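You operate a simulated robot arm through the tools that you are given. There is no shell and no other tool.

The job below is to be done with a simulated two-armed robot. You get a single attempt, and the scene is never put back.

JOB
Pull the tall amp's long pink plug, tune out the hum in PLAY, then plug it back in.
Fine: lay the plug on top meanwhile; the hum lamps read only with the plug out: turn the hum knob till all are dark; do not trip the amp; leave it playing; leave the other knobs.

It is judged by the outcome, as a careful person would: the job done as asked, and still so three seconds after it is handed in. It fails if anything else is knocked over, pushed out of place, dropped, spilled or broken.

ROBOT AND FRAMES
Two 7-joint arms with fingered hands on one trunk that stands fixed in place. Base frame: the origin is at the foot of the trunk, x ahead of it, y to its left, z up. Lengths are in mm, angles in degrees, forces in N, time in s.
The left shoulder is at [157, 125, 1157], the right one opposite. With the tool pointing down near the work surface each hand reaches from about 100 to 880 mm from the base axis, measured 20 degrees to its own side. Payload 3.7 kg a hand.
The tool frame of a hand sits at the grasp point between the pads (the TCP): z along the fingers, y along the line on which they close. The tips reach 25 mm beyond it. The gripper opens to 88 mm. The gripper's body begins 29 mm behind the TCP. The gripper is a hand of 5 fingers: y runs from the thumb to the fingers, the wrist lies at [-13, -97, -162] in the tool frame.
Orientation is that of the tool frame in the base frame, as a unit quaternion [w, x, y, z]. With the fingers straight down and the wrist toward the robot, the tool's x, y and z point along [0, 1, 0], [1, 0, 0] and [0, 0, -1] of the base frame.

CONTROLS
- The arms move only by the tool play_rows. It takes "left_steps", "right_steps" or both (then of equal length, played together; a hand with none holds still); each is a list of rows, each a list of 6 numbers: the shift along the base's x, y, z in mm, then the turn, a rotation vector about the base's x, y, z in degrees. In form: [[dx, dy, dz, wx, wy, wz], ...]. A call has 1 to 20 rows; each row is the pose to reach, as a shift and turn from the pose commanded when the call began. Each row takes 0.2 s and may step no farther than 50 mm and 8.6 degrees from the row before; otherwise, the whole call is refused. A pose out of reach is approached as far as the arm can. The call stops where the force on the tool passes 50 N (or 10 N more than at its start, if that is more) or the arm is blocked; 0.2 s more then pass. In this call time passes only in rows, and 0.2 s behind the last. The reply holds the time, the measured pose of the TCP, the force on the tool along the base axes, the opening and the grip force, in the units named above and with some noise, with the torque about the TCP (base axes, N m) and any sound that the robot's microphone picked up.
- Cameras (640 x 400 px; columns grow to the right, rows downward): "scene" is now at [237.3, 48.6, 1380.1]; the picture's right is [0.60, -0.80, 0.00], its down [0.24, 0.18, -0.95] and it looks along [0.76, 0.57, 0.30] (base axes); focal length 214 px, centre (320, 200). "left" rides on the left gripper at [-59, -79, -105] in its tool frame; the picture's right is [-0.73, -0.32, 0.61], its down [0.62, -0.68, 0.38] and it looks along [0.29, 0.66, 0.70] (tool axes); focal length 234 px, centre (320, 200). "right" rides on the right gripper at [59, -79, -105] in its tool frame; the picture's right is [-0.73, 0.32, -0.61], its down [-0.62, -0.68, 0.38] and it looks along [-0.29, 0.66, 0.70] (tool axes); focal length 234 px, centre (320, 200). There is no depth. A picture from a camera that has moved, and an enlarged one, comes with that camera's place and axes in the base frame and with its lens.
- get_image(camera): a new picture of that camera. The clock stands still meanwhile.
- raise_lower(by): slides the trunk up (or, below 0, down) by that many mm; the arms and the scene camera ride with it, the base frame stays. It gives what a move gives, with no picture.
- move_fingers(index, middle, ring, little, thumb_bend, thumb_turn, hand): sets how far each is bent, from 0 (flat) to 1 (curled in); at 0.3 the hand is open as for a grip, at 0.7 the pads meet at the TCP. One left out holds its place. A second passes; each finger stops where it meets its share of the squeeze, and holds until it gets a number again. It is the only way to open and close the hand. It gives what a move gives, with no picture; readings hold the bend of each and the force on index, middle, ring, little, thumb and palm. thumb_turn goes from beside the hand (0) to across from the fingers (1), as for a grip.
- aim_head(pan, tilt): turns the head with the scene camera to pan (to the left, within 80 degrees either way) and tilt (down, from -29 to 69), counted from straight ahead of the robot. It gives what a move gives.
- enlarge(camera, box): a new picture of the part [left, top, right, bottom] of that camera's present view, enlarged. The clock stands still meanwhile.
- job_done(): hands the job in; it is judged then, once.

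Nothing tells you positions but the pictures and the camera data. Unless the task says otherwise, let go and move clear before handing in.

The tools are called as a command line: name --argument value ..., lists and objects as JSON in quotes. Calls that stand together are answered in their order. play_rows: Moves the arms, as the interface text tells. Its arguments: {"type":"object","properties":{"left_steps":{"type":"array","items":{"type":"array","items":{"type":"number"}}},"right_steps":{"type":"array","items":{"type":"array","items":{"type":"number"}}}},"required":[]} The other tools are called the same way: raise_lower (by) slides the trunk up or down; move_fingers (index, middle, ring, little, thumb_bend, thumb_turn, hand) moves the fingers one by one; aim_head (pan, tilt) turns the head that bears the scene camera; get_image (camera) takes a picture; enlarge (camera, box) takes an enlarged picture of a part of a camera's view; job_done () hands the job in.

At the start:

```text
time_s: 0.0
left_tool_pos: [336.9, 474.7, 1479.3]
left_tool_rot: [0.0, 0.707, 0.707, 0.0]
left_contact_force: [-0.8, 0.3, 0.0]
left_ft_torque: [0.01, 0.02, 0.03]
left_width: 88.0
left_gripper_force: 0.1
left_shape: jaw
left_bend: [0.3, 0.3, 0.3, 0.3, 0.3, 0.98]
left_finger forces: [0.0, 0.1, 0.1, 0.0, 0.0, 0.0]
right_tool_pos: [431.5, 8.9, 1433.5]
right_tool_rot: [-0.001, 0.707, 0.707, 0.001]
right_contact_force: [-0.1, 0.9, -0.6]
right_ft_torque: [0.02, 0.01, 0.03]
right_width: 87.9
right_gripper_force: 0.1
right_shape: jaw
right_bend: [0.3, 0.3, 0.3, 0.3, 0.3, 0.98]
right_finger forces: [0.1, 0.0, 0.0, 0.0, 0.1, 0.0]
trunk travel left (down, up): [-179.0, 237.0]
head pan, tilt: [36.7, -17.4]
```

scene: 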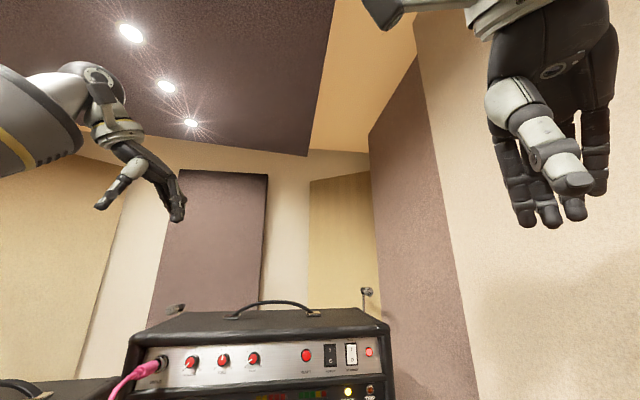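
right: 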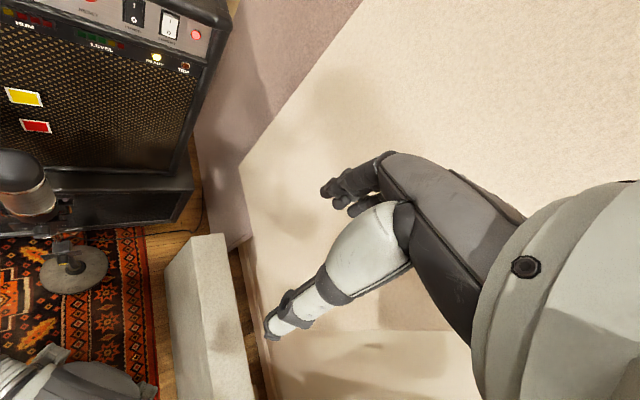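
left: 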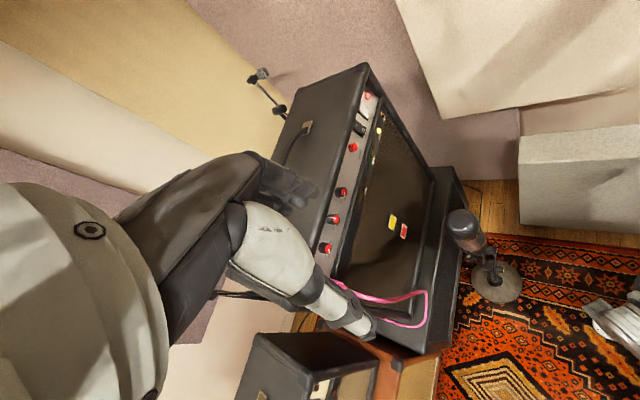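

I see a tall amp ahead-left with a pink plug on its panel's left end, several red knobs, switches and lamp rows. I'll aim the head down at it and look closely before I move anything.

aim_head --pan 36 --tilt 15

get_image --camera "scene"

enlarge --camera "scene" --box '[120, 120, 420, 300]'

```text
time_s: 1.0
left_tool_pos: [337.5, 475.4, 1479.4]
left_tool_rot: [-0.001, 0.707, 0.708, 0.0]
left_contact_force: [0.2, 0.5, 0.7]
left_ft_torque: [-0.01, 0.03, 0.01]
left_width: 87.6
left_gripper_force: 0.1
left_shape: jaw
left_bend: [0.3, 0.3, 0.3, 0.3, 0.3, 0.98]
left_finger forces: [0.0, 0.0, 0.0, 0.0, 0.0, 0.1]
right_tool_pos: [432.2, 8.2, 1432.9]
right_tool_rot: [0.0, 0.707, 0.707, 0.0]
right_contact_force: [0.7, -0.2, -0.2]
right_ft_torque: [-0.01, 0.0, -0.02]
right_width: 87.6
right_gripper_force: 0.1
right_shape: jaw
right_bend: [0.3, 0.3, 0.3, 0.3, 0.3, 0.98]
right_finger forces: [0.1, 0.1, 0.0, 0.0, 0.1, 0.0]
trunk travel left (down, up): [-179.0, 237.0]
head pan, tilt: [36.0, 15.0]
```

```text
taken
camera scene: at [250.0, 56.6, 1330.2], right [0.59, -0.81, 0.0], down [-0.21, -0.15, -0.97], along [0.78, 0.57, -0.26], focal length 214 px, centre (320, 200)
```

scene: 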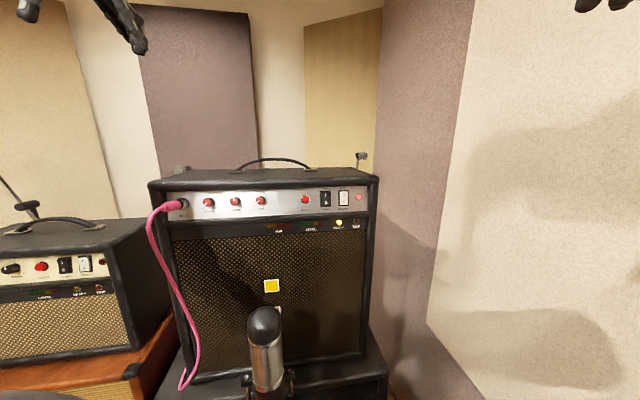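

```text
2.13 times, centred on (270, 210) of scene
camera zoom: at [250.0, 56.6, 1330.2], right [0.59, -0.81, 0.0], down [-0.21, -0.15, -0.97], along [0.78, 0.57, -0.26], focal length 458 px, centre (427, 179)
```

zoom: 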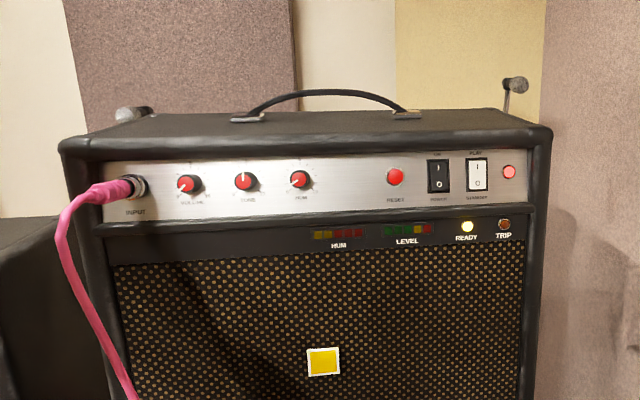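

enlarge --camera "scene" --box '[150, 180, 270, 250]'

enlarge --camera "scene" --box '[260, 180, 380, 250]'

enlarge --camera "scene" --box '[140, 140, 240, 200]'

enlarge --camera "scene" --box '[140, 280, 360, 400]'

enlarge --camera "scene" --box '[0, 180, 160, 300]'

```text
5.33 times, centred on (210, 215) of scene
camera zoom: at [250.0, 56.6, 1330.2], right [0.59, -0.81, 0.0], down [-0.21, -0.15, -0.97], along [0.78, 0.57, -0.26], focal length 1144 px, centre (907, 120)
```

zoom: 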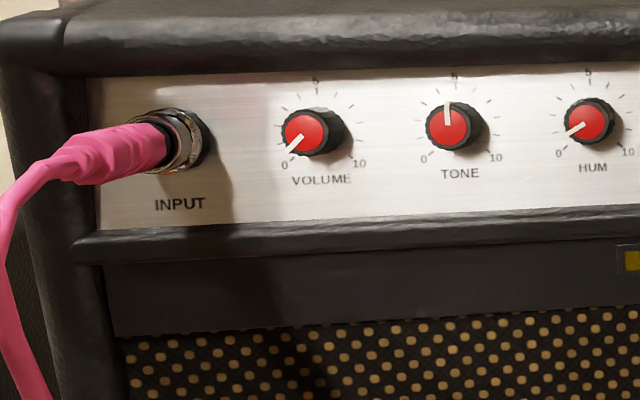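

```text
5.33 times, centred on (320, 215) of scene
camera zoom: at [250.0, 56.6, 1330.2], right [0.59, -0.81, 0.0], down [-0.21, -0.15, -0.97], along [0.78, 0.57, -0.26], focal length 1144 px, centre (320, 120)
```

zoom: 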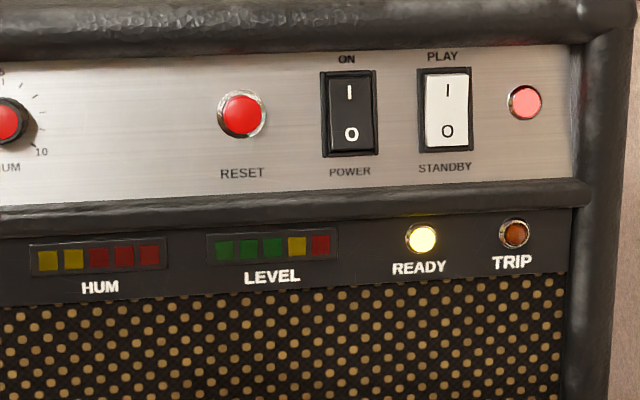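

```text
6.40 times, centred on (190, 170) of scene
camera zoom: at [250.0, 56.6, 1330.2], right [0.59, -0.81, 0.0], down [-0.21, -0.15, -0.97], along [0.78, 0.57, -0.26], focal length 1373 px, centre (1152, 392)
```

zoom: 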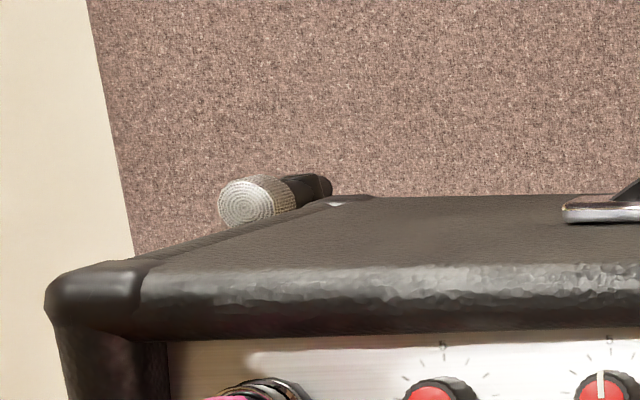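

```text
2.91 times, centred on (250, 340) of scene
camera zoom: at [250.0, 56.6, 1330.2], right [0.59, -0.81, 0.0], down [-0.21, -0.15, -0.97], along [0.78, 0.57, -0.26], focal length 624 px, centre (524, -207)
```

zoom: 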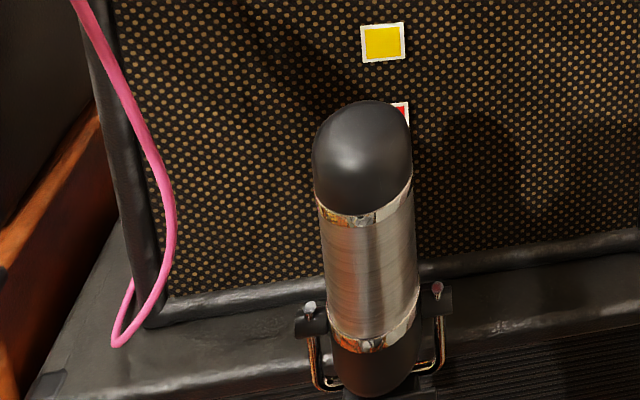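

```text
3.33 times, centred on (80, 240) of scene
camera zoom: at [250.0, 56.6, 1330.2], right [0.59, -0.81, 0.0], down [-0.21, -0.15, -0.97], along [0.78, 0.57, -0.26], focal length 715 px, centre (1120, 67)
```

zoom: 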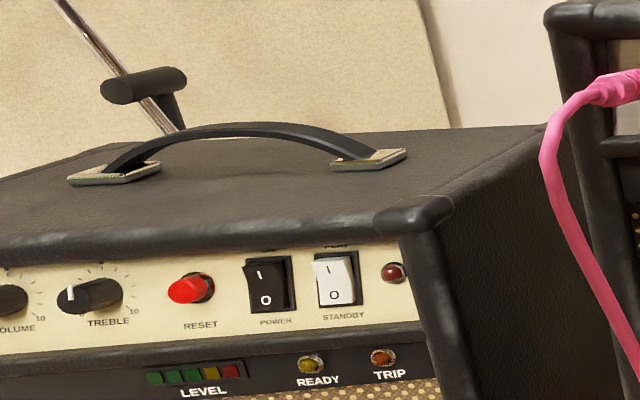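

The amp reads READY lit, TRIP dark, the hum lamps dark for now, and the hum knob near 0. I need to know which way the rockers are pressed, so I'll zoom in on them.

enlarge --camera "scene" --box '[312, 184, 368, 219]'

enlarge --camera "scene" --box '[50, 245, 106, 280]'

enlarge --camera "right" --box '[80, 0, 220, 88]'

enlarge --camera "left" --box '[300, 70, 420, 145]'

enlarge --camera "left" --box '[240, 60, 460, 400]'

```text
11.43 times, centred on (340, 202) of scene
camera zoom: at [250.0, 56.6, 1330.2], right [0.59, -0.81, 0.0], down [-0.21, -0.15, -0.97], along [0.78, 0.57, -0.26], focal length 2451 px, centre (91, 183)
```

zoom: 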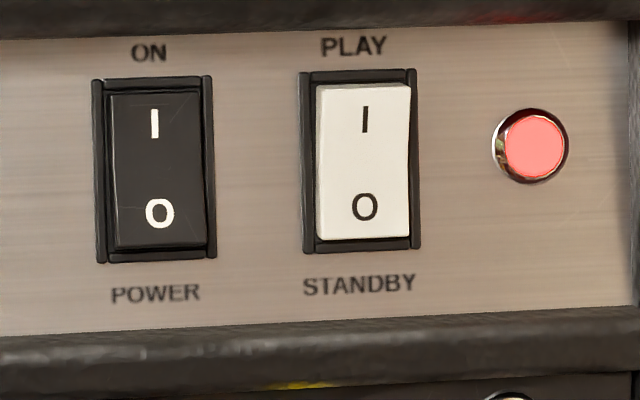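

```text
11.43 times, centred on (78, 262) of scene
camera zoom: at [250.0, 56.6, 1330.2], right [0.59, -0.81, 0.0], down [-0.21, -0.15, -0.97], along [0.78, 0.57, -0.26], focal length 2451 px, centre (3086, -514)
```

zoom: 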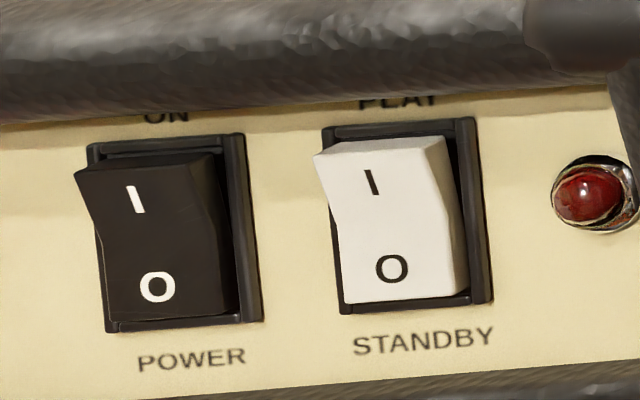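

```text
4.55 times, centred on (150, 44) of right
camera zoom: at [352.7, 66.8, 1538.6], right [0.32, -0.73, 0.61], down [-0.68, -0.62, -0.38], along [0.66, -0.29, -0.7], focal length 1064 px, centre (1093, 909)
```

zoom: 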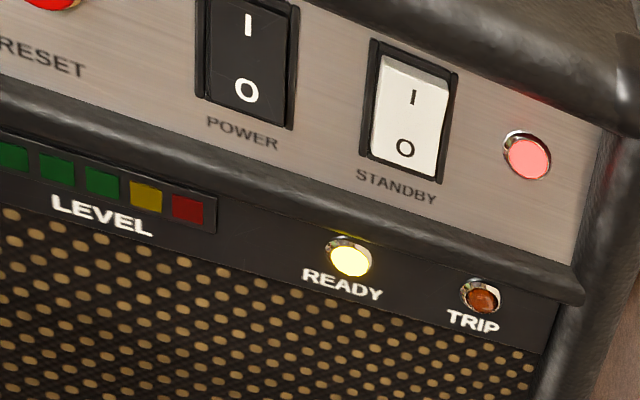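

```text
5.33 times, centred on (360, 108) of left
camera zoom: at [258.3, 415.8, 1585.4], right [-0.32, -0.73, -0.61], down [-0.68, 0.62, -0.38], along [0.66, 0.29, -0.7], focal length 1249 px, centre (107, 693)
```

zoom: 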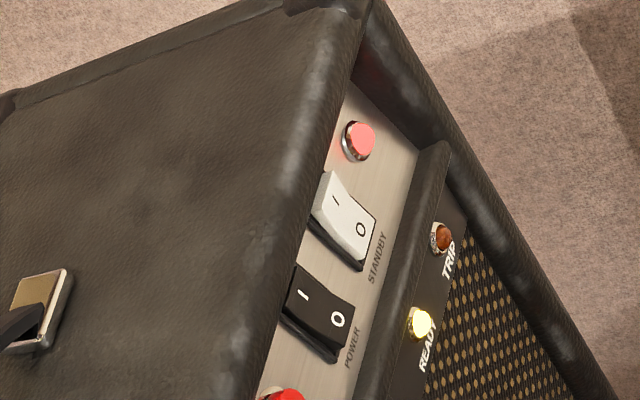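

```text
1.18 times, centred on (350, 230) of left
camera zoom: at [258.3, 415.8, 1585.4], right [-0.32, -0.73, -0.61], down [-0.68, 0.62, -0.38], along [0.66, 0.29, -0.7], focal length 276 px, centre (285, 165)
```

zoom: 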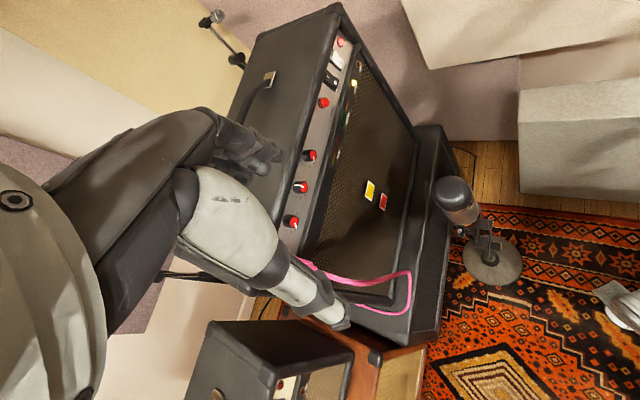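

The tall amp is powered and in STANDBY: the white rocker's I end sticks out. So the plug can be pulled safely now. READY triangulates to about [770, 366, 1099], HUM to about [612, 527, 1178] and the jack to about [471, 647, 1178]. I'll take finer left-camera views to fix the plug's position.

enlarge --camera "left" --box '[290, 220, 450, 320]'

enlarge --camera "left" --box '[300, 130, 400, 260]'

aim_head --pan 50 --tilt 18

get_image --camera "scene"

enlarge --camera "scene" --box '[210, 130, 370, 230]'

```text
4.00 times, centred on (370, 270) of left
camera zoom: at [258.3, 415.8, 1585.4], right [-0.32, -0.73, -0.61], down [-0.68, 0.62, -0.38], along [0.66, 0.29, -0.7], focal length 937 px, centre (120, -80)
```

zoom: 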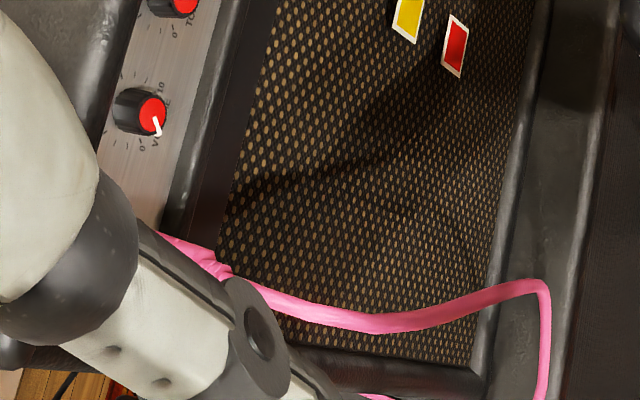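

```text
3.08 times, centred on (350, 195) of left
camera zoom: at [258.3, 415.8, 1585.4], right [-0.32, -0.73, -0.61], down [-0.68, 0.62, -0.38], along [0.66, 0.29, -0.7], focal length 720 px, centre (228, 215)
```

zoom: 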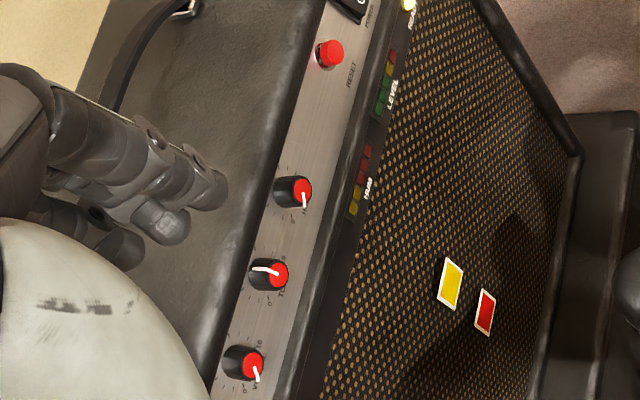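

```text
time_s: 1.7
left_tool_pos: [337.4, 475.4, 1479.1]
left_tool_rot: [0.0, 0.707, 0.707, 0.0]
left_contact_force: [-0.4, 0.5, -0.7]
left_ft_torque: [-0.03, 0.0, -0.01]
left_width: 87.7
left_gripper_force: 0.0
left_shape: jaw
left_bend: [0.3, 0.3, 0.3, 0.3, 0.3, 0.98]
left_finger forces: [0.0, 0.1, 0.0, 0.0, 0.0, 0.0]
right_tool_pos: [431.9, 8.6, 1433.9]
right_tool_rot: [-0.001, 0.708, 0.707, 0.0]
right_contact_force: [-0.7, 0.1, 0.8]
right_ft_torque: [-0.01, -0.01, 0.0]
right_width: 87.4
right_gripper_force: 0.0
right_shape: jaw
right_bend: [0.3, 0.3, 0.3, 0.3, 0.3, 0.98]
right_finger forces: [0.0, 0.0, 0.0, 0.0, 0.0, 0.0]
trunk travel left (down, up): [-179.0, 237.0]
head pan, tilt: [50.0, 18.0]
```

```text
taken
camera scene: at [234.5, 73.1, 1325.3], right [0.77, -0.64, 0.0], down [-0.2, -0.24, -0.95], along [0.61, 0.73, -0.31], focal length 214 px, centre (320, 200)
```

scene: 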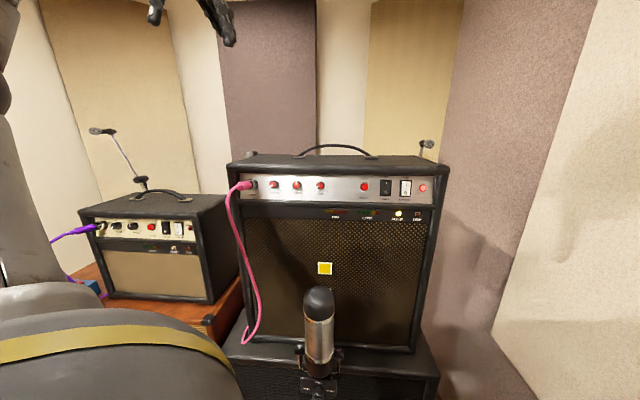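

```text
4.00 times, centred on (290, 180) of scene
camera zoom: at [234.5, 73.1, 1325.3], right [0.77, -0.64, 0.0], down [-0.2, -0.24, -0.95], along [0.61, 0.73, -0.31], focal length 858 px, centre (440, 280)
```

zoom: 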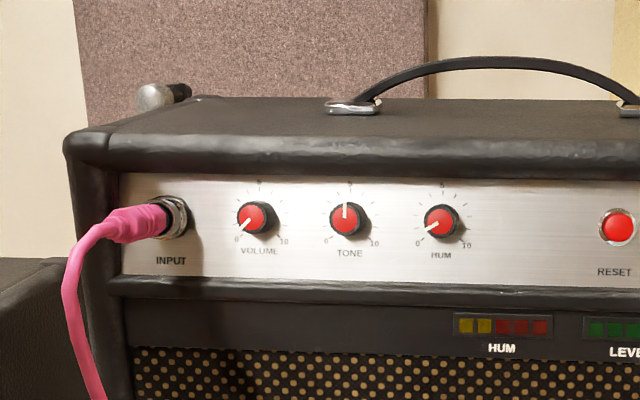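

The plug sits near [446, 631, 1176] and points out of the panel toward the robot, and the panel runs along about [0.74, -0.67, 0]. I'll turn the left hand so its fingers point down with the thumb toward the knobs, and bring it to a standoff above and in front of the plug.

play_rows --left_steps '[[3, 5, -9, 0, 0, 8], [5, 10, -18, 0, 0, 16], [8, 15, -26, 0, 0, 24], [10, 20, -35, 0, 0, 32], [13, 25, -44, 0, 0, 40], [15, 30, -53, 0, 0, 48], [18, 35, -61, 0, 0, 56], [20, 40, -70, 0, 0, 64], [23, 45, -79, 0, 0, 72], [25, 50, -88, 0, 0, 80], [28, 55, -96, 0, 0, 88], [30, 60, -105, 0, 0, 96], [33, 65, -114, 0, 0, 104], [35, 70, -123, 0, 0, 112], [38, 75, -131, 0, 0, 120], [40, 80, -140, 0, 0, 128], [43, 85, -149, 0, 0, 136], [43, 85, -149, 0, 0, 138]]'

get_image --camera "scene"

get_image --camera "left"

```text
time_s: 5.5
left_tool_pos: [379.2, 559.6, 1331.1]
left_tool_rot: [0.002, -0.409, 0.913, 0.0]
left_contact_force: [-0.9, 0.5, 0.2]
left_ft_torque: [0.0, -0.01, 0.02]
left_width: 87.7
left_gripper_force: 0.0
left_shape: jaw
left_bend: [0.3, 0.3, 0.3, 0.3, 0.3, 0.98]
left_finger forces: [0.0, 0.1, 0.0, 0.0, 0.0, 0.0]
right_tool_pos: [431.2, 9.7, 1433.8]
right_tool_rot: [-0.001, 0.708, 0.707, 0.001]
right_contact_force: [0.1, -0.6, -1.0]
right_ft_torque: [0.04, -0.02, 0.02]
right_width: 87.5
right_gripper_force: 0.0
right_shape: jaw
right_bend: [0.3, 0.3, 0.3, 0.3, 0.3, 0.98]
right_finger forces: [0.0, 0.0, 0.0, 0.0, 0.0, 0.0]
trunk travel left (down, up): [-179.0, 237.0]
head pan, tilt: [50.0, 18.0]
```

```text
taken
camera scene: at [234.2, 73.0, 1325.4], right [0.77, -0.64, 0.0], down [-0.2, -0.24, -0.95], along [0.61, 0.73, -0.31], focal length 214 px, centre (320, 200)
```

scene: 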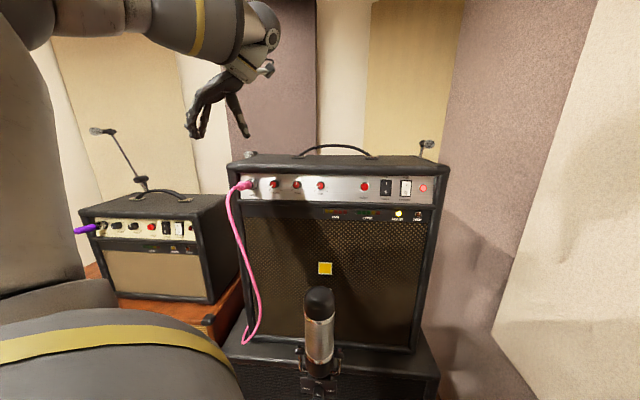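

```text
taken
camera left: at [477.2, 550.7, 1436.7], right [0.73, 0.33, -0.61], down [0.09, -0.92, -0.38], along [-0.68, 0.22, -0.7], focal length 234 px, centre (320, 200)
```

left: 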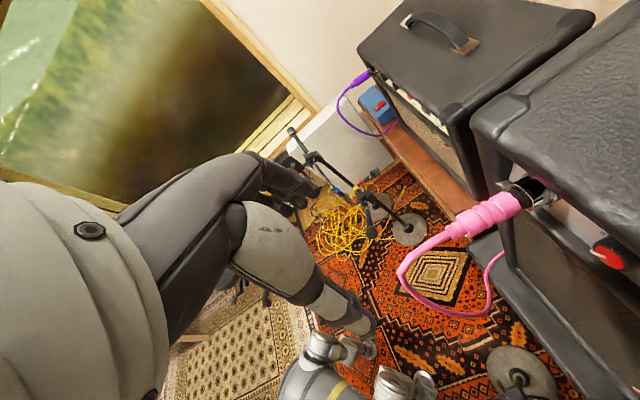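

The hand reached the pose and now has a clear view of the plug. I'll zoom in to measure it.

enlarge --camera "left" --box '[420, 130, 580, 270]'

enlarge --camera "scene" --box '[215, 155, 295, 205]'

enlarge --camera "scene" --box '[160, 0, 320, 160]'

enlarge --camera "left" --box '[160, 120, 400, 400]'

```text
2.86 times, centred on (500, 200) of left
camera zoom: at [477.2, 550.7, 1436.7], right [0.73, 0.33, -0.61], down [0.09, -0.92, -0.38], along [-0.68, 0.22, -0.7], focal length 669 px, centre (-194, 200)
```

zoom: 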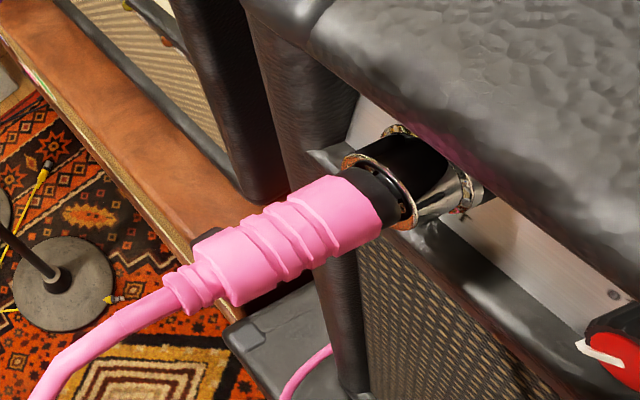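

```text
8.00 times, centred on (255, 180) of scene
camera zoom: at [234.2, 73.0, 1325.4], right [0.77, -0.64, 0.0], down [-0.2, -0.24, -0.95], along [0.61, 0.73, -0.31], focal length 1716 px, centre (840, 360)
```

zoom: 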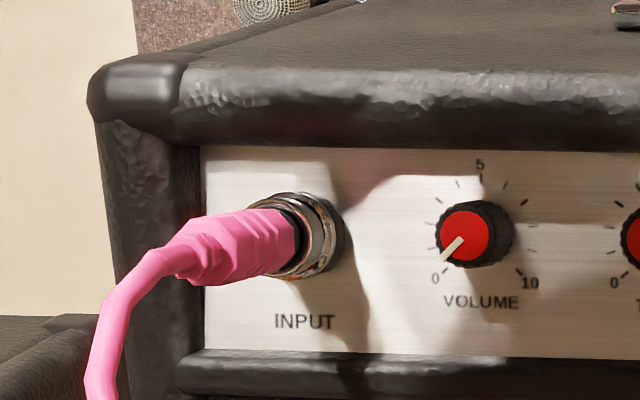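

```text
2.50 times, centred on (240, 80) of scene
camera zoom: at [234.2, 73.0, 1325.4], right [0.77, -0.64, 0.0], down [-0.2, -0.24, -0.95], along [0.61, 0.73, -0.31], focal length 536 px, centre (520, 500)
```

zoom: 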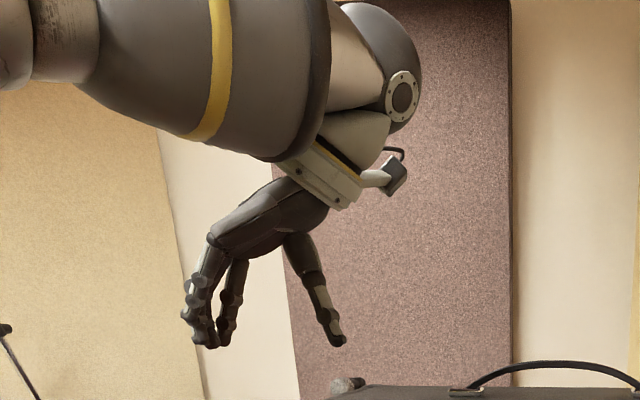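

```text
1.43 times, centred on (280, 260) of left
camera zoom: at [477.2, 550.7, 1436.7], right [0.73, 0.33, -0.61], down [0.09, -0.92, -0.38], along [-0.68, 0.22, -0.7], focal length 334 px, centre (377, 114)
```

zoom: 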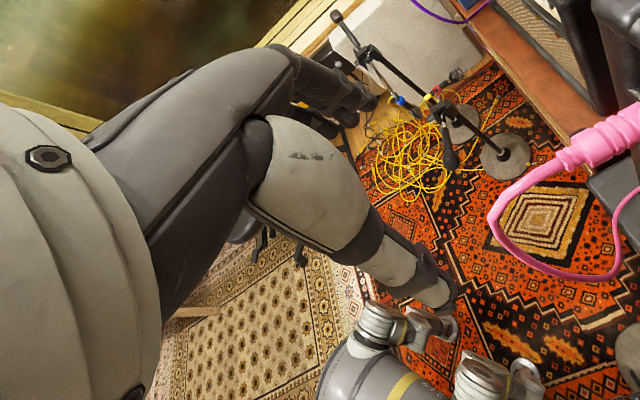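

The plug body runs roughly from [461, 650, 1180] to [416, 616, 1177], with a body about 22 mm thick. Before I approach, I'll test-close the hand in free air to see where the pads meet.

move_fingers --hand "left" --index 0.6 --middle 0.6 --ring 0.6 --little 0.6 --thumb_bend 0.6

get_image --camera "left"

enlarge --camera "scene" --box '[160, 40, 288, 120]'

```text
time_s: 6.5
left_tool_pos: [380.1, 560.5, 1331.4]
left_tool_rot: [0.001, -0.407, 0.913, 0.0]
left_contact_force: [0.3, 0.6, -0.6]
left_ft_torque: [-0.01, -0.01, 0.0]
left_width: 20.5
left_gripper_force: 0.0
left_shape: fingers
left_bend: [0.6, 0.6, 0.6, 0.6, 0.6, 0.98]
left_finger forces: [0.1, 0.1, 0.0, 0.1, 0.0, 0.1]
right_tool_pos: [431.8, 7.7, 1433.3]
right_tool_rot: [0.0, 0.707, 0.707, 0.001]
right_contact_force: [-0.5, 0.5, -0.3]
right_ft_torque: [0.0, -0.02, 0.03]
right_width: 87.4
right_gripper_force: 0.0
right_shape: jaw
right_bend: [0.3, 0.3, 0.3, 0.3, 0.3, 0.98]
right_finger forces: [0.0, 0.0, 0.0, 0.0, 0.0, 0.1]
trunk travel left (down, up): [-179.0, 237.0]
head pan, tilt: [50.0, 18.0]
```

```text
taken
camera left: at [477.6, 550.7, 1436.5], right [0.73, 0.32, -0.61], down [0.09, -0.92, -0.38], along [-0.68, 0.22, -0.7], focal length 234 px, centre (320, 200)
```

left: 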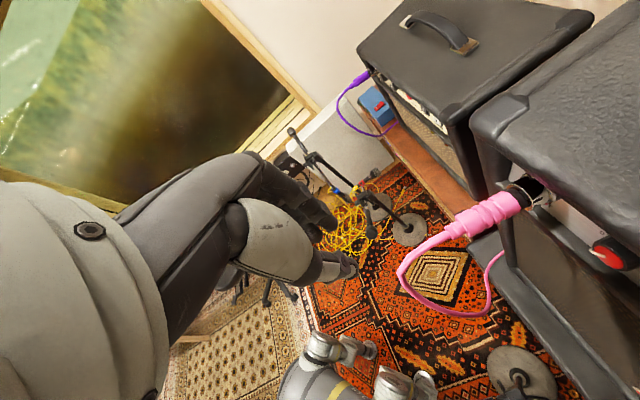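

```text
5.00 times, centred on (224, 80) of scene
camera zoom: at [234.4, 73.2, 1325.3], right [0.77, -0.64, 0.0], down [-0.2, -0.24, -0.95], along [0.61, 0.73, -0.31], focal length 1072 px, centre (800, 800)
```

zoom: 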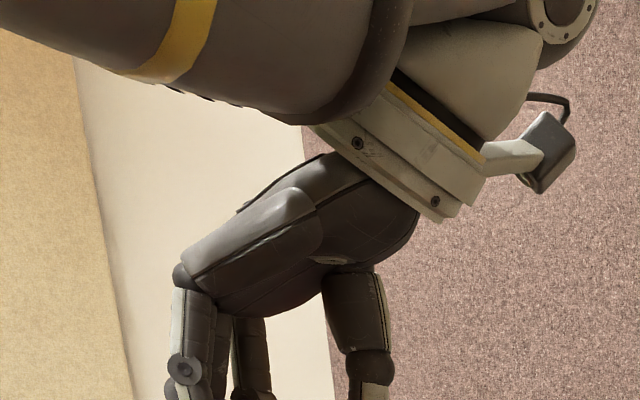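

enlarge --camera "left" --box '[230, 140, 390, 300]'

enlarge --camera "scene" --box '[170, 80, 266, 140]'

```text
2.50 times, centred on (310, 220) of left
camera zoom: at [477.6, 550.7, 1436.5], right [0.73, 0.32, -0.61], down [0.09, -0.92, -0.38], along [-0.68, 0.22, -0.7], focal length 585 px, centre (345, 150)
```

zoom: 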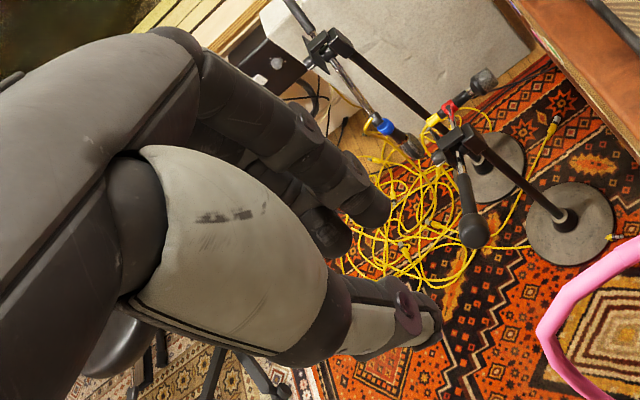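

```text
6.67 times, centred on (218, 110) of scene
camera zoom: at [234.4, 73.2, 1325.3], right [0.77, -0.64, 0.0], down [-0.2, -0.24, -0.95], along [0.61, 0.73, -0.31], focal length 1430 px, centre (1000, 800)
```

zoom: 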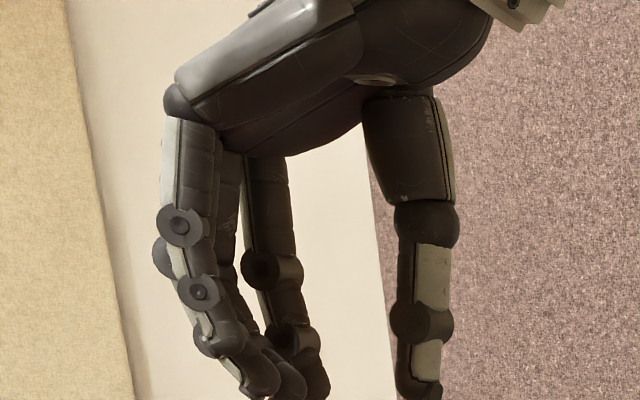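

Index and middle straddle the grasp point opposite the thumb, while ring and little sit farther out. I'll fold ring and little away, open the other fingers, and move above the plug tilted about 15°.

move_fingers --hand "left" --index 0.36 --middle 0.36 --ring 1 --little 1 --thumb_bend 0.36

play_rows --left_steps '[[10, 10, -5, 4, -4, -1], [25, 30, -15, 8, -8, -2], [40, 50, -30, 10.6, -10.6, -3], [56, 70, -60, 10.6, -10.6, -3]]'

get_image --camera "left"

enlarge --camera "scene" --box '[180, 70, 340, 210]'

```text
time_s: 7.5
left_tool_pos: [379.2, 560.4, 1330.5]
left_tool_rot: [0.0, -0.407, 0.913, 0.0]
left_contact_force: [0.1, 0.3, -0.5]
left_ft_torque: [-0.03, 0.04, 0.02]
left_width: 71.7
left_gripper_force: 0.2
left_shape: fingers
left_bend: [0.36, 0.36, 1.0, 1.0, 0.36, 0.98]
left_finger forces: [0.0, 0.1, 0.0, 0.0, 0.0, 0.1]
right_tool_pos: [432.7, 9.3, 1433.3]
right_tool_rot: [-0.001, 0.707, 0.707, 0.001]
right_contact_force: [-0.5, -0.1, 0.3]
right_ft_torque: [0.01, 0.01, 0.01]
right_width: 87.8
right_gripper_force: 0.1
right_shape: jaw
right_bend: [0.3, 0.3, 0.3, 0.3, 0.3, 0.98]
right_finger forces: [0.1, 0.0, 0.0, 0.0, 0.0, 0.0]
trunk travel left (down, up): [-179.0, 237.0]
head pan, tilt: [50.0, 18.0]
```

```text
time_s: 8.5
left_tool_pos: [436.3, 631.7, 1270.1]
left_tool_rot: [0.122, -0.38, 0.916, 0.047]
left_contact_force: [-0.2, -0.5, -0.9]
left_ft_torque: [-0.03, 0.0, 0.02]
left_width: 71.7
left_gripper_force: 0.1
left_shape: fingers
left_bend: [0.36, 0.36, 1.0, 1.0, 0.36, 0.98]
left_finger forces: [0.0, 0.1, 0.0, 0.0, 0.0, 0.1]
right_tool_pos: [433.4, 10.2, 1432.7]
right_tool_rot: [-0.001, 0.708, 0.706, -0.001]
right_contact_force: [0.0, -0.1, -0.4]
right_ft_torque: [-0.03, 0.01, -0.01]
right_width: 87.6
right_gripper_force: 0.1
right_shape: jaw
right_bend: [0.3, 0.3, 0.3, 0.3, 0.3, 0.98]
right_finger forces: [0.1, 0.2, 0.0, 0.1, 0.0, 0.0]
trunk travel left (down, up): [-179.0, 237.0]
head pan, tilt: [50.0, 18.0]
```

```text
taken
camera left: at [513.2, 597.6, 1387.6], right [0.84, 0.38, -0.4], down [0.13, -0.84, -0.53], along [-0.53, 0.39, -0.75], focal length 234 px, centre (320, 200)
```

left: 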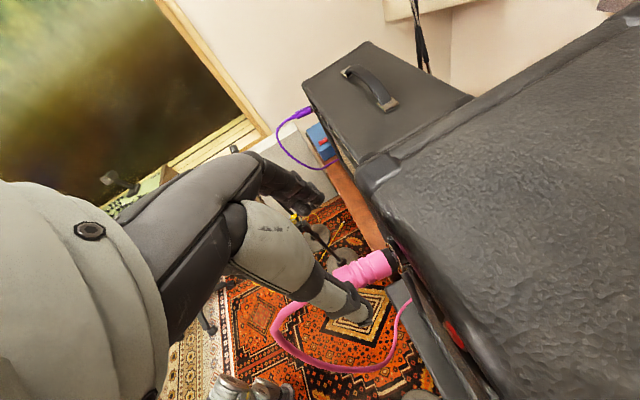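

```text
2.86 times, centred on (260, 140) of scene
camera zoom: at [235.8, 74.4, 1324.7], right [0.77, -0.64, 0.0], down [-0.2, -0.24, -0.95], along [0.61, 0.73, -0.31], focal length 613 px, centre (491, 371)
```

zoom: 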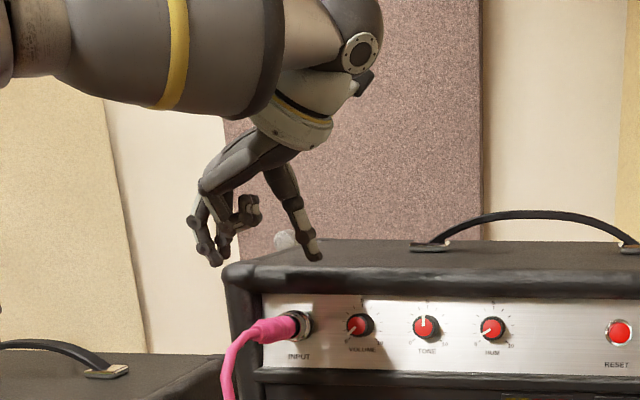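

The hand is above the plug and clear of the amp. I'll measure the plug again from this closer view before descending.

enlarge --camera "left" --box '[280, 200, 440, 340]'

enlarge --camera "left" --box '[340, 140, 640, 400]'

```text
2.86 times, centred on (360, 270) of left
camera zoom: at [513.2, 597.6, 1387.6], right [0.84, 0.38, -0.4], down [0.13, -0.84, -0.53], along [-0.53, 0.39, -0.75], focal length 669 px, centre (206, 0)
```

zoom: 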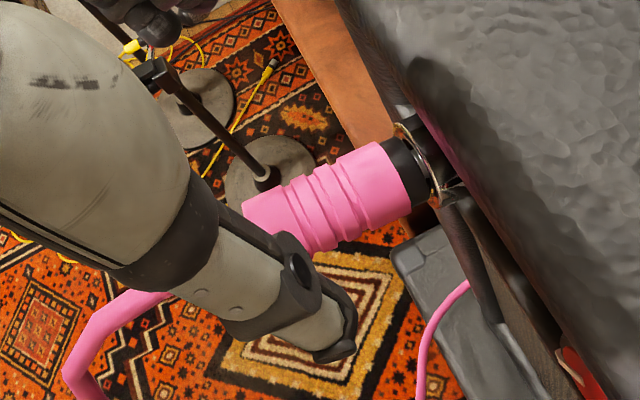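

```text
1.54 times, centred on (490, 270) of left
camera zoom: at [513.2, 597.6, 1387.6], right [0.84, 0.38, -0.4], down [0.13, -0.84, -0.53], along [-0.53, 0.39, -0.75], focal length 360 px, centre (58, 92)
```

zoom: 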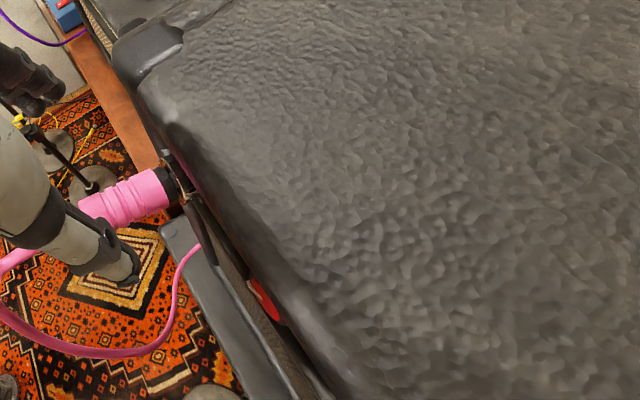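

The plug rises about 10° outward because the panel leans back, and its axis passes near [461, 651, 1180] and [419, 613, 1190]. I'll straighten the hand by 8° and lower it around the plug.

play_rows --left_steps '[[1, -1, -10, -3, 3, 0], [2, -2, -25, -5.66, 5.66, 0], [3, -3, -45, -5.66, 5.66, 0], [3, -3, -60, -5.66, 5.66, 0], [3, -3, -73, -5.66, 5.66, 0]]'

get_image --camera "left"

enlarge --camera "scene" --box '[195, 130, 307, 200]'

```text
time_s: 9.7
left_tool_pos: [439.3, 627.7, 1197.4]
left_tool_rot: [0.058, -0.383, 0.922, 0.02]
left_contact_force: [-0.1, 0.0, 0.5]
left_ft_torque: [0.01, 0.01, 0.01]
left_width: 71.6
left_gripper_force: 0.1
left_shape: fingers
left_bend: [0.36, 0.36, 1.0, 1.0, 0.36, 0.98]
left_finger forces: [0.1, 0.0, 0.1, 0.0, 0.0, 0.0]
right_tool_pos: [432.5, 8.7, 1433.8]
right_tool_rot: [0.0, 0.707, 0.707, -0.001]
right_contact_force: [-0.4, 0.6, -0.3]
right_ft_torque: [0.0, -0.03, -0.01]
right_width: 87.6
right_gripper_force: 0.0
right_shape: jaw
right_bend: [0.3, 0.3, 0.3, 0.3, 0.3, 0.98]
right_finger forces: [0.1, 0.0, 0.1, 0.0, 0.0, 0.1]
trunk travel left (down, up): [-179.0, 237.0]
head pan, tilt: [50.0, 18.0]
```

```text
taken
camera left: at [526.6, 605.1, 1309.9], right [0.79, 0.33, -0.51], down [0.08, -0.89, -0.45], along [-0.61, 0.32, -0.73], focal length 234 px, centre (320, 200)
```

left: 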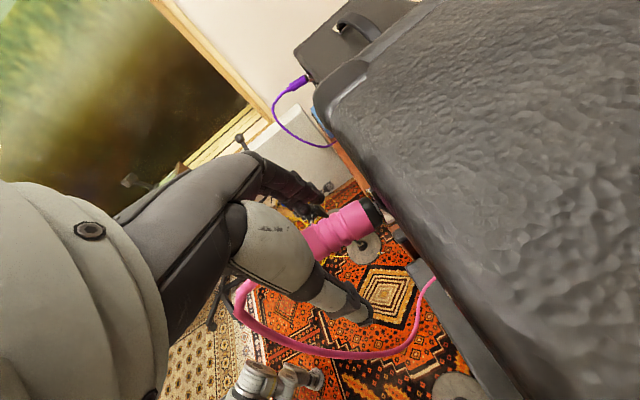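

```text
5.71 times, centred on (251, 165) of scene
camera zoom: at [234.5, 73.6, 1325.2], right [0.77, -0.64, 0.0], down [-0.2, -0.24, -0.95], along [0.61, 0.73, -0.31], focal length 1226 px, centre (714, 400)
```

zoom: 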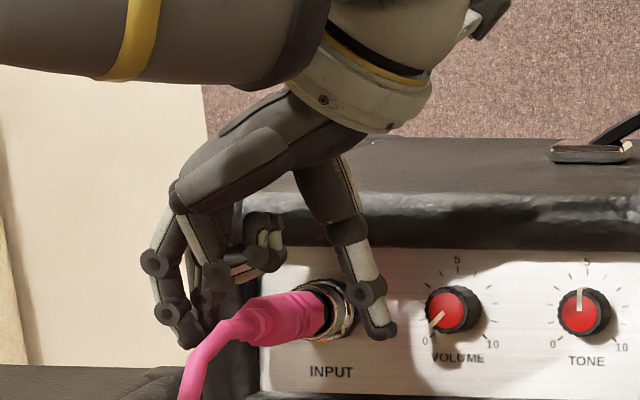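

The plug is between the thumb and the index and middle fingers, with the folded fingers above it. I'll close on it.

move_fingers --hand "left" --index 0.56 --middle 0.56 --thumb_bend 0.56

get_image --camera "left"

enlarge --camera "scene" --box '[195, 130, 307, 200]'

```text
time_s: 10.7
left_tool_pos: [438.8, 628.0, 1197.6]
left_tool_rot: [0.058, -0.383, 0.922, 0.02]
left_contact_force: [0.3, 0.7, -0.7]
left_ft_torque: [-0.01, 0.01, -0.01]
left_width: 29.6
left_gripper_force: 0.1
left_shape: fingers
left_bend: [0.55, 0.56, 1.0, 1.0, 0.56, 0.98]
left_finger forces: [0.3, 0.0, 0.0, 0.1, 0.0, 0.0]
right_tool_pos: [431.7, 8.7, 1433.1]
right_tool_rot: [0.0, 0.708, 0.707, 0.0]
right_contact_force: [0.6, -0.6, 0.5]
right_ft_torque: [0.02, 0.01, -0.03]
right_width: 87.9
right_gripper_force: 0.0
right_shape: jaw
right_bend: [0.3, 0.3, 0.3, 0.3, 0.3, 0.98]
right_finger forces: [0.0, 0.1, 0.0, 0.0, 0.0, 0.0]
trunk travel left (down, up): [-179.0, 237.0]
head pan, tilt: [50.0, 18.0]
```

```text
taken
camera left: at [526.5, 604.6, 1310.3], right [0.79, 0.33, -0.51], down [0.08, -0.89, -0.45], along [-0.6, 0.32, -0.73], focal length 234 px, centre (320, 200)
```

left: 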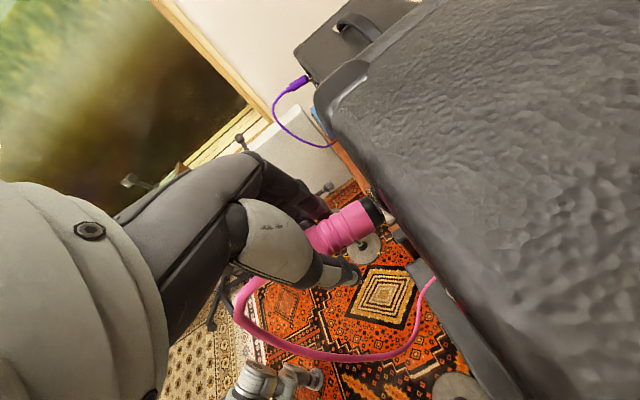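

```text
5.71 times, centred on (251, 165) of scene
camera zoom: at [234.4, 73.1, 1325.3], right [0.77, -0.64, 0.0], down [-0.2, -0.24, -0.95], along [0.61, 0.73, -0.31], focal length 1226 px, centre (714, 400)
```

zoom: 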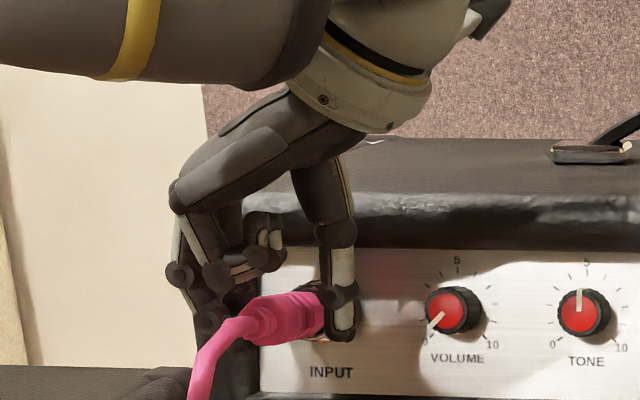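

play_rows --left_steps '[[-2, 2, 0, 0, 0, 0]]'

move_fingers --hand "left" --index 0.72 --middle 0.72 --thumb_bend 0.72

get_image --camera "left"

enlarge --camera "scene" --box '[195, 130, 307, 200]'

```text
time_s: 11.1
left_tool_pos: [436.2, 629.0, 1197.8]
left_tool_rot: [0.059, -0.384, 0.921, 0.021]
left_contact_force: [0.7, -0.2, -0.2]
left_ft_torque: [-0.04, -0.01, -0.03]
left_width: 29.1
left_gripper_force: 0.1
left_shape: fingers
left_bend: [0.56, 0.56, 1.0, 1.0, 0.56, 0.98]
left_finger forces: [0.1, 0.0, 0.0, 0.0, 0.1, 0.0]
right_tool_pos: [431.4, 8.6, 1433.9]
right_tool_rot: [-0.001, 0.707, 0.708, 0.0]
right_contact_force: [-0.6, -0.6, 0.7]
right_ft_torque: [-0.02, 0.0, -0.03]
right_width: 87.6
right_gripper_force: 0.0
right_shape: jaw
right_bend: [0.3, 0.3, 0.3, 0.3, 0.3, 0.98]
right_finger forces: [0.0, 0.0, 0.0, 0.0, 0.0, 0.1]
trunk travel left (down, up): [-179.0, 237.0]
head pan, tilt: [50.0, 18.0]
```

```text
time_s: 12.1
left_tool_pos: [436.7, 629.0, 1198.3]
left_tool_rot: [0.058, -0.383, 0.922, 0.021]
left_contact_force: [-3.4, -1.4, 0.4]
left_ft_torque: [-0.05, 0.06, -0.01]
left_width: 14.6
left_gripper_force: 8.5
left_shape: fingers
left_bend: [0.61, 0.67, 1.0, 1.0, 0.63, 0.97]
left_finger forces: [6.8, 3.3, 0.0, 0.0, 7.9, 0.1]
right_tool_pos: [430.8, 9.0, 1434.0]
right_tool_rot: [0.001, 0.707, 0.708, 0.001]
right_contact_force: [0.3, -0.1, 0.7]
right_ft_torque: [-0.02, -0.02, -0.02]
right_width: 87.6
right_gripper_force: 0.0
right_shape: jaw
right_bend: [0.3, 0.3, 0.3, 0.3, 0.3, 0.98]
right_finger forces: [0.0, 0.1, 0.0, 0.0, 0.0, 0.0]
trunk travel left (down, up): [-179.0, 237.0]
head pan, tilt: [50.0, 18.0]
```

```text
taken
camera left: at [524.0, 605.8, 1310.7], right [0.79, 0.33, -0.51], down [0.08, -0.89, -0.45], along [-0.6, 0.32, -0.73], focal length 234 px, centre (320, 200)
```

left: 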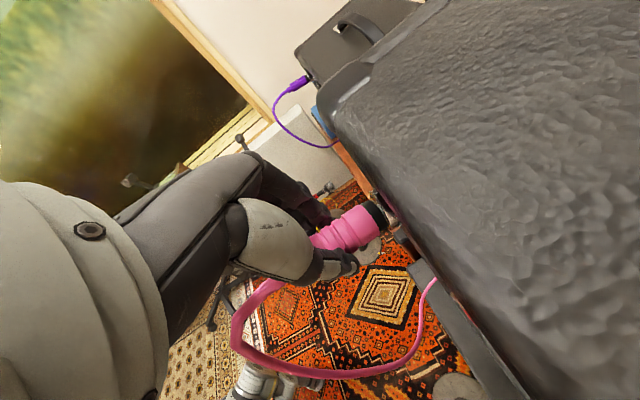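

```text
5.71 times, centred on (251, 165) of scene
camera zoom: at [233.8, 72.9, 1325.4], right [0.77, -0.64, 0.0], down [-0.2, -0.24, -0.95], along [0.61, 0.73, -0.31], focal length 1226 px, centre (714, 400)
```

zoom: 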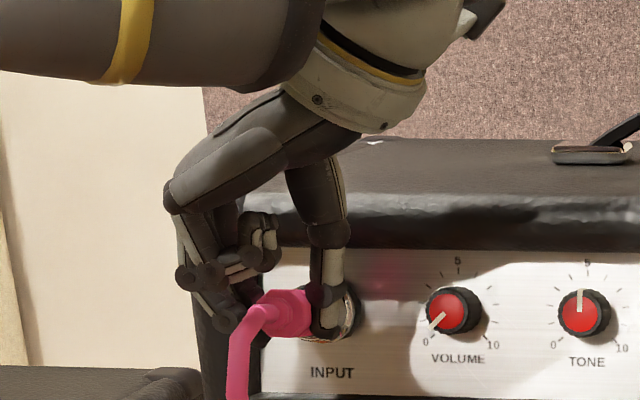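

The plug is held at about 8 N between the index, middle and thumb. I'll start pulling gently along its axis and watch the force.

play_rows --left_steps '[[-2, -2, 0.5, 0, 0, 0], [-4, -4, 1, 0, 0, 0], [-6, -6, 1.5, 0, 0, 0], [-8, -8, 2, 0, 0, 0]]'

enlarge --camera "left" --box '[220, 130, 460, 330]'

enlarge --camera "scene" --box '[195, 130, 307, 200]'

```text
time_s: 13.1
left_tool_pos: [429.2, 620.0, 1199.8]
left_tool_rot: [0.057, -0.383, 0.922, 0.021]
left_contact_force: [-0.5, 1.0, -1.2]
left_ft_torque: [-0.05, -0.03, 0.0]
left_width: 14.3
left_gripper_force: 8.2
left_shape: fingers
left_bend: [0.71, 0.71, 1.0, 1.0, 0.63, 0.96]
left_finger forces: [5.3, 2.4, 0.0, 0.1, 8.6, 0.0]
right_tool_pos: [431.8, 9.3, 1434.5]
right_tool_rot: [-0.001, 0.707, 0.707, 0.0]
right_contact_force: [0.2, -0.3, -0.2]
right_ft_torque: [0.01, 0.02, -0.01]
right_width: 87.7
right_gripper_force: 0.0
right_shape: jaw
right_bend: [0.3, 0.3, 0.3, 0.3, 0.3, 0.98]
right_finger forces: [0.0, 0.0, 0.0, 0.0, 0.0, 0.1]
trunk travel left (down, up): [-179.0, 237.0]
head pan, tilt: [50.0, 18.0]
```

```text
2.00 times, centred on (340, 230) of left
camera zoom: at [516.0, 597.2, 1312.5], right [0.79, 0.33, -0.51], down [0.08, -0.89, -0.45], along [-0.6, 0.32, -0.73], focal length 468 px, centre (280, 140)
```

zoom: 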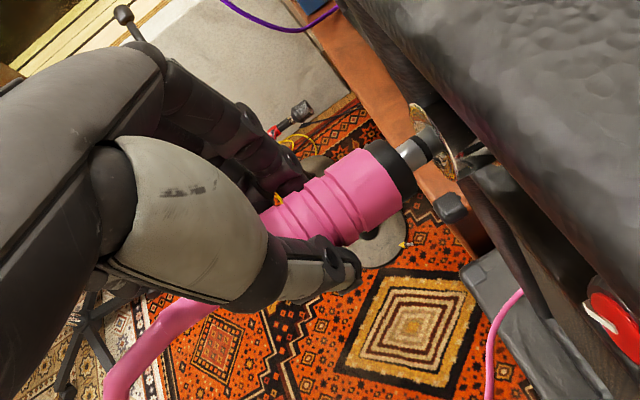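

```text
5.71 times, centred on (251, 165) of scene
camera zoom: at [234.4, 73.2, 1325.3], right [0.77, -0.64, 0.0], down [-0.2, -0.24, -0.95], along [0.61, 0.73, -0.31], focal length 1226 px, centre (714, 400)
```

zoom: 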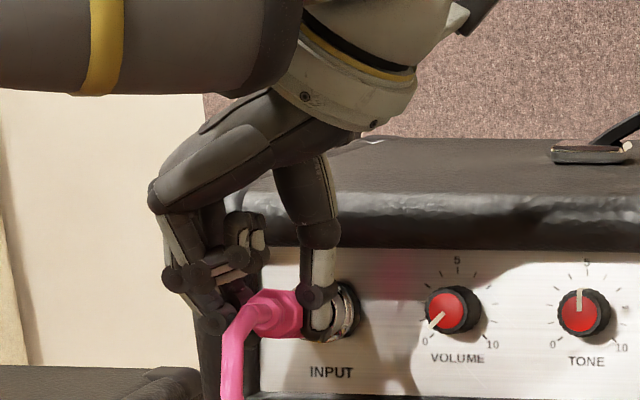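

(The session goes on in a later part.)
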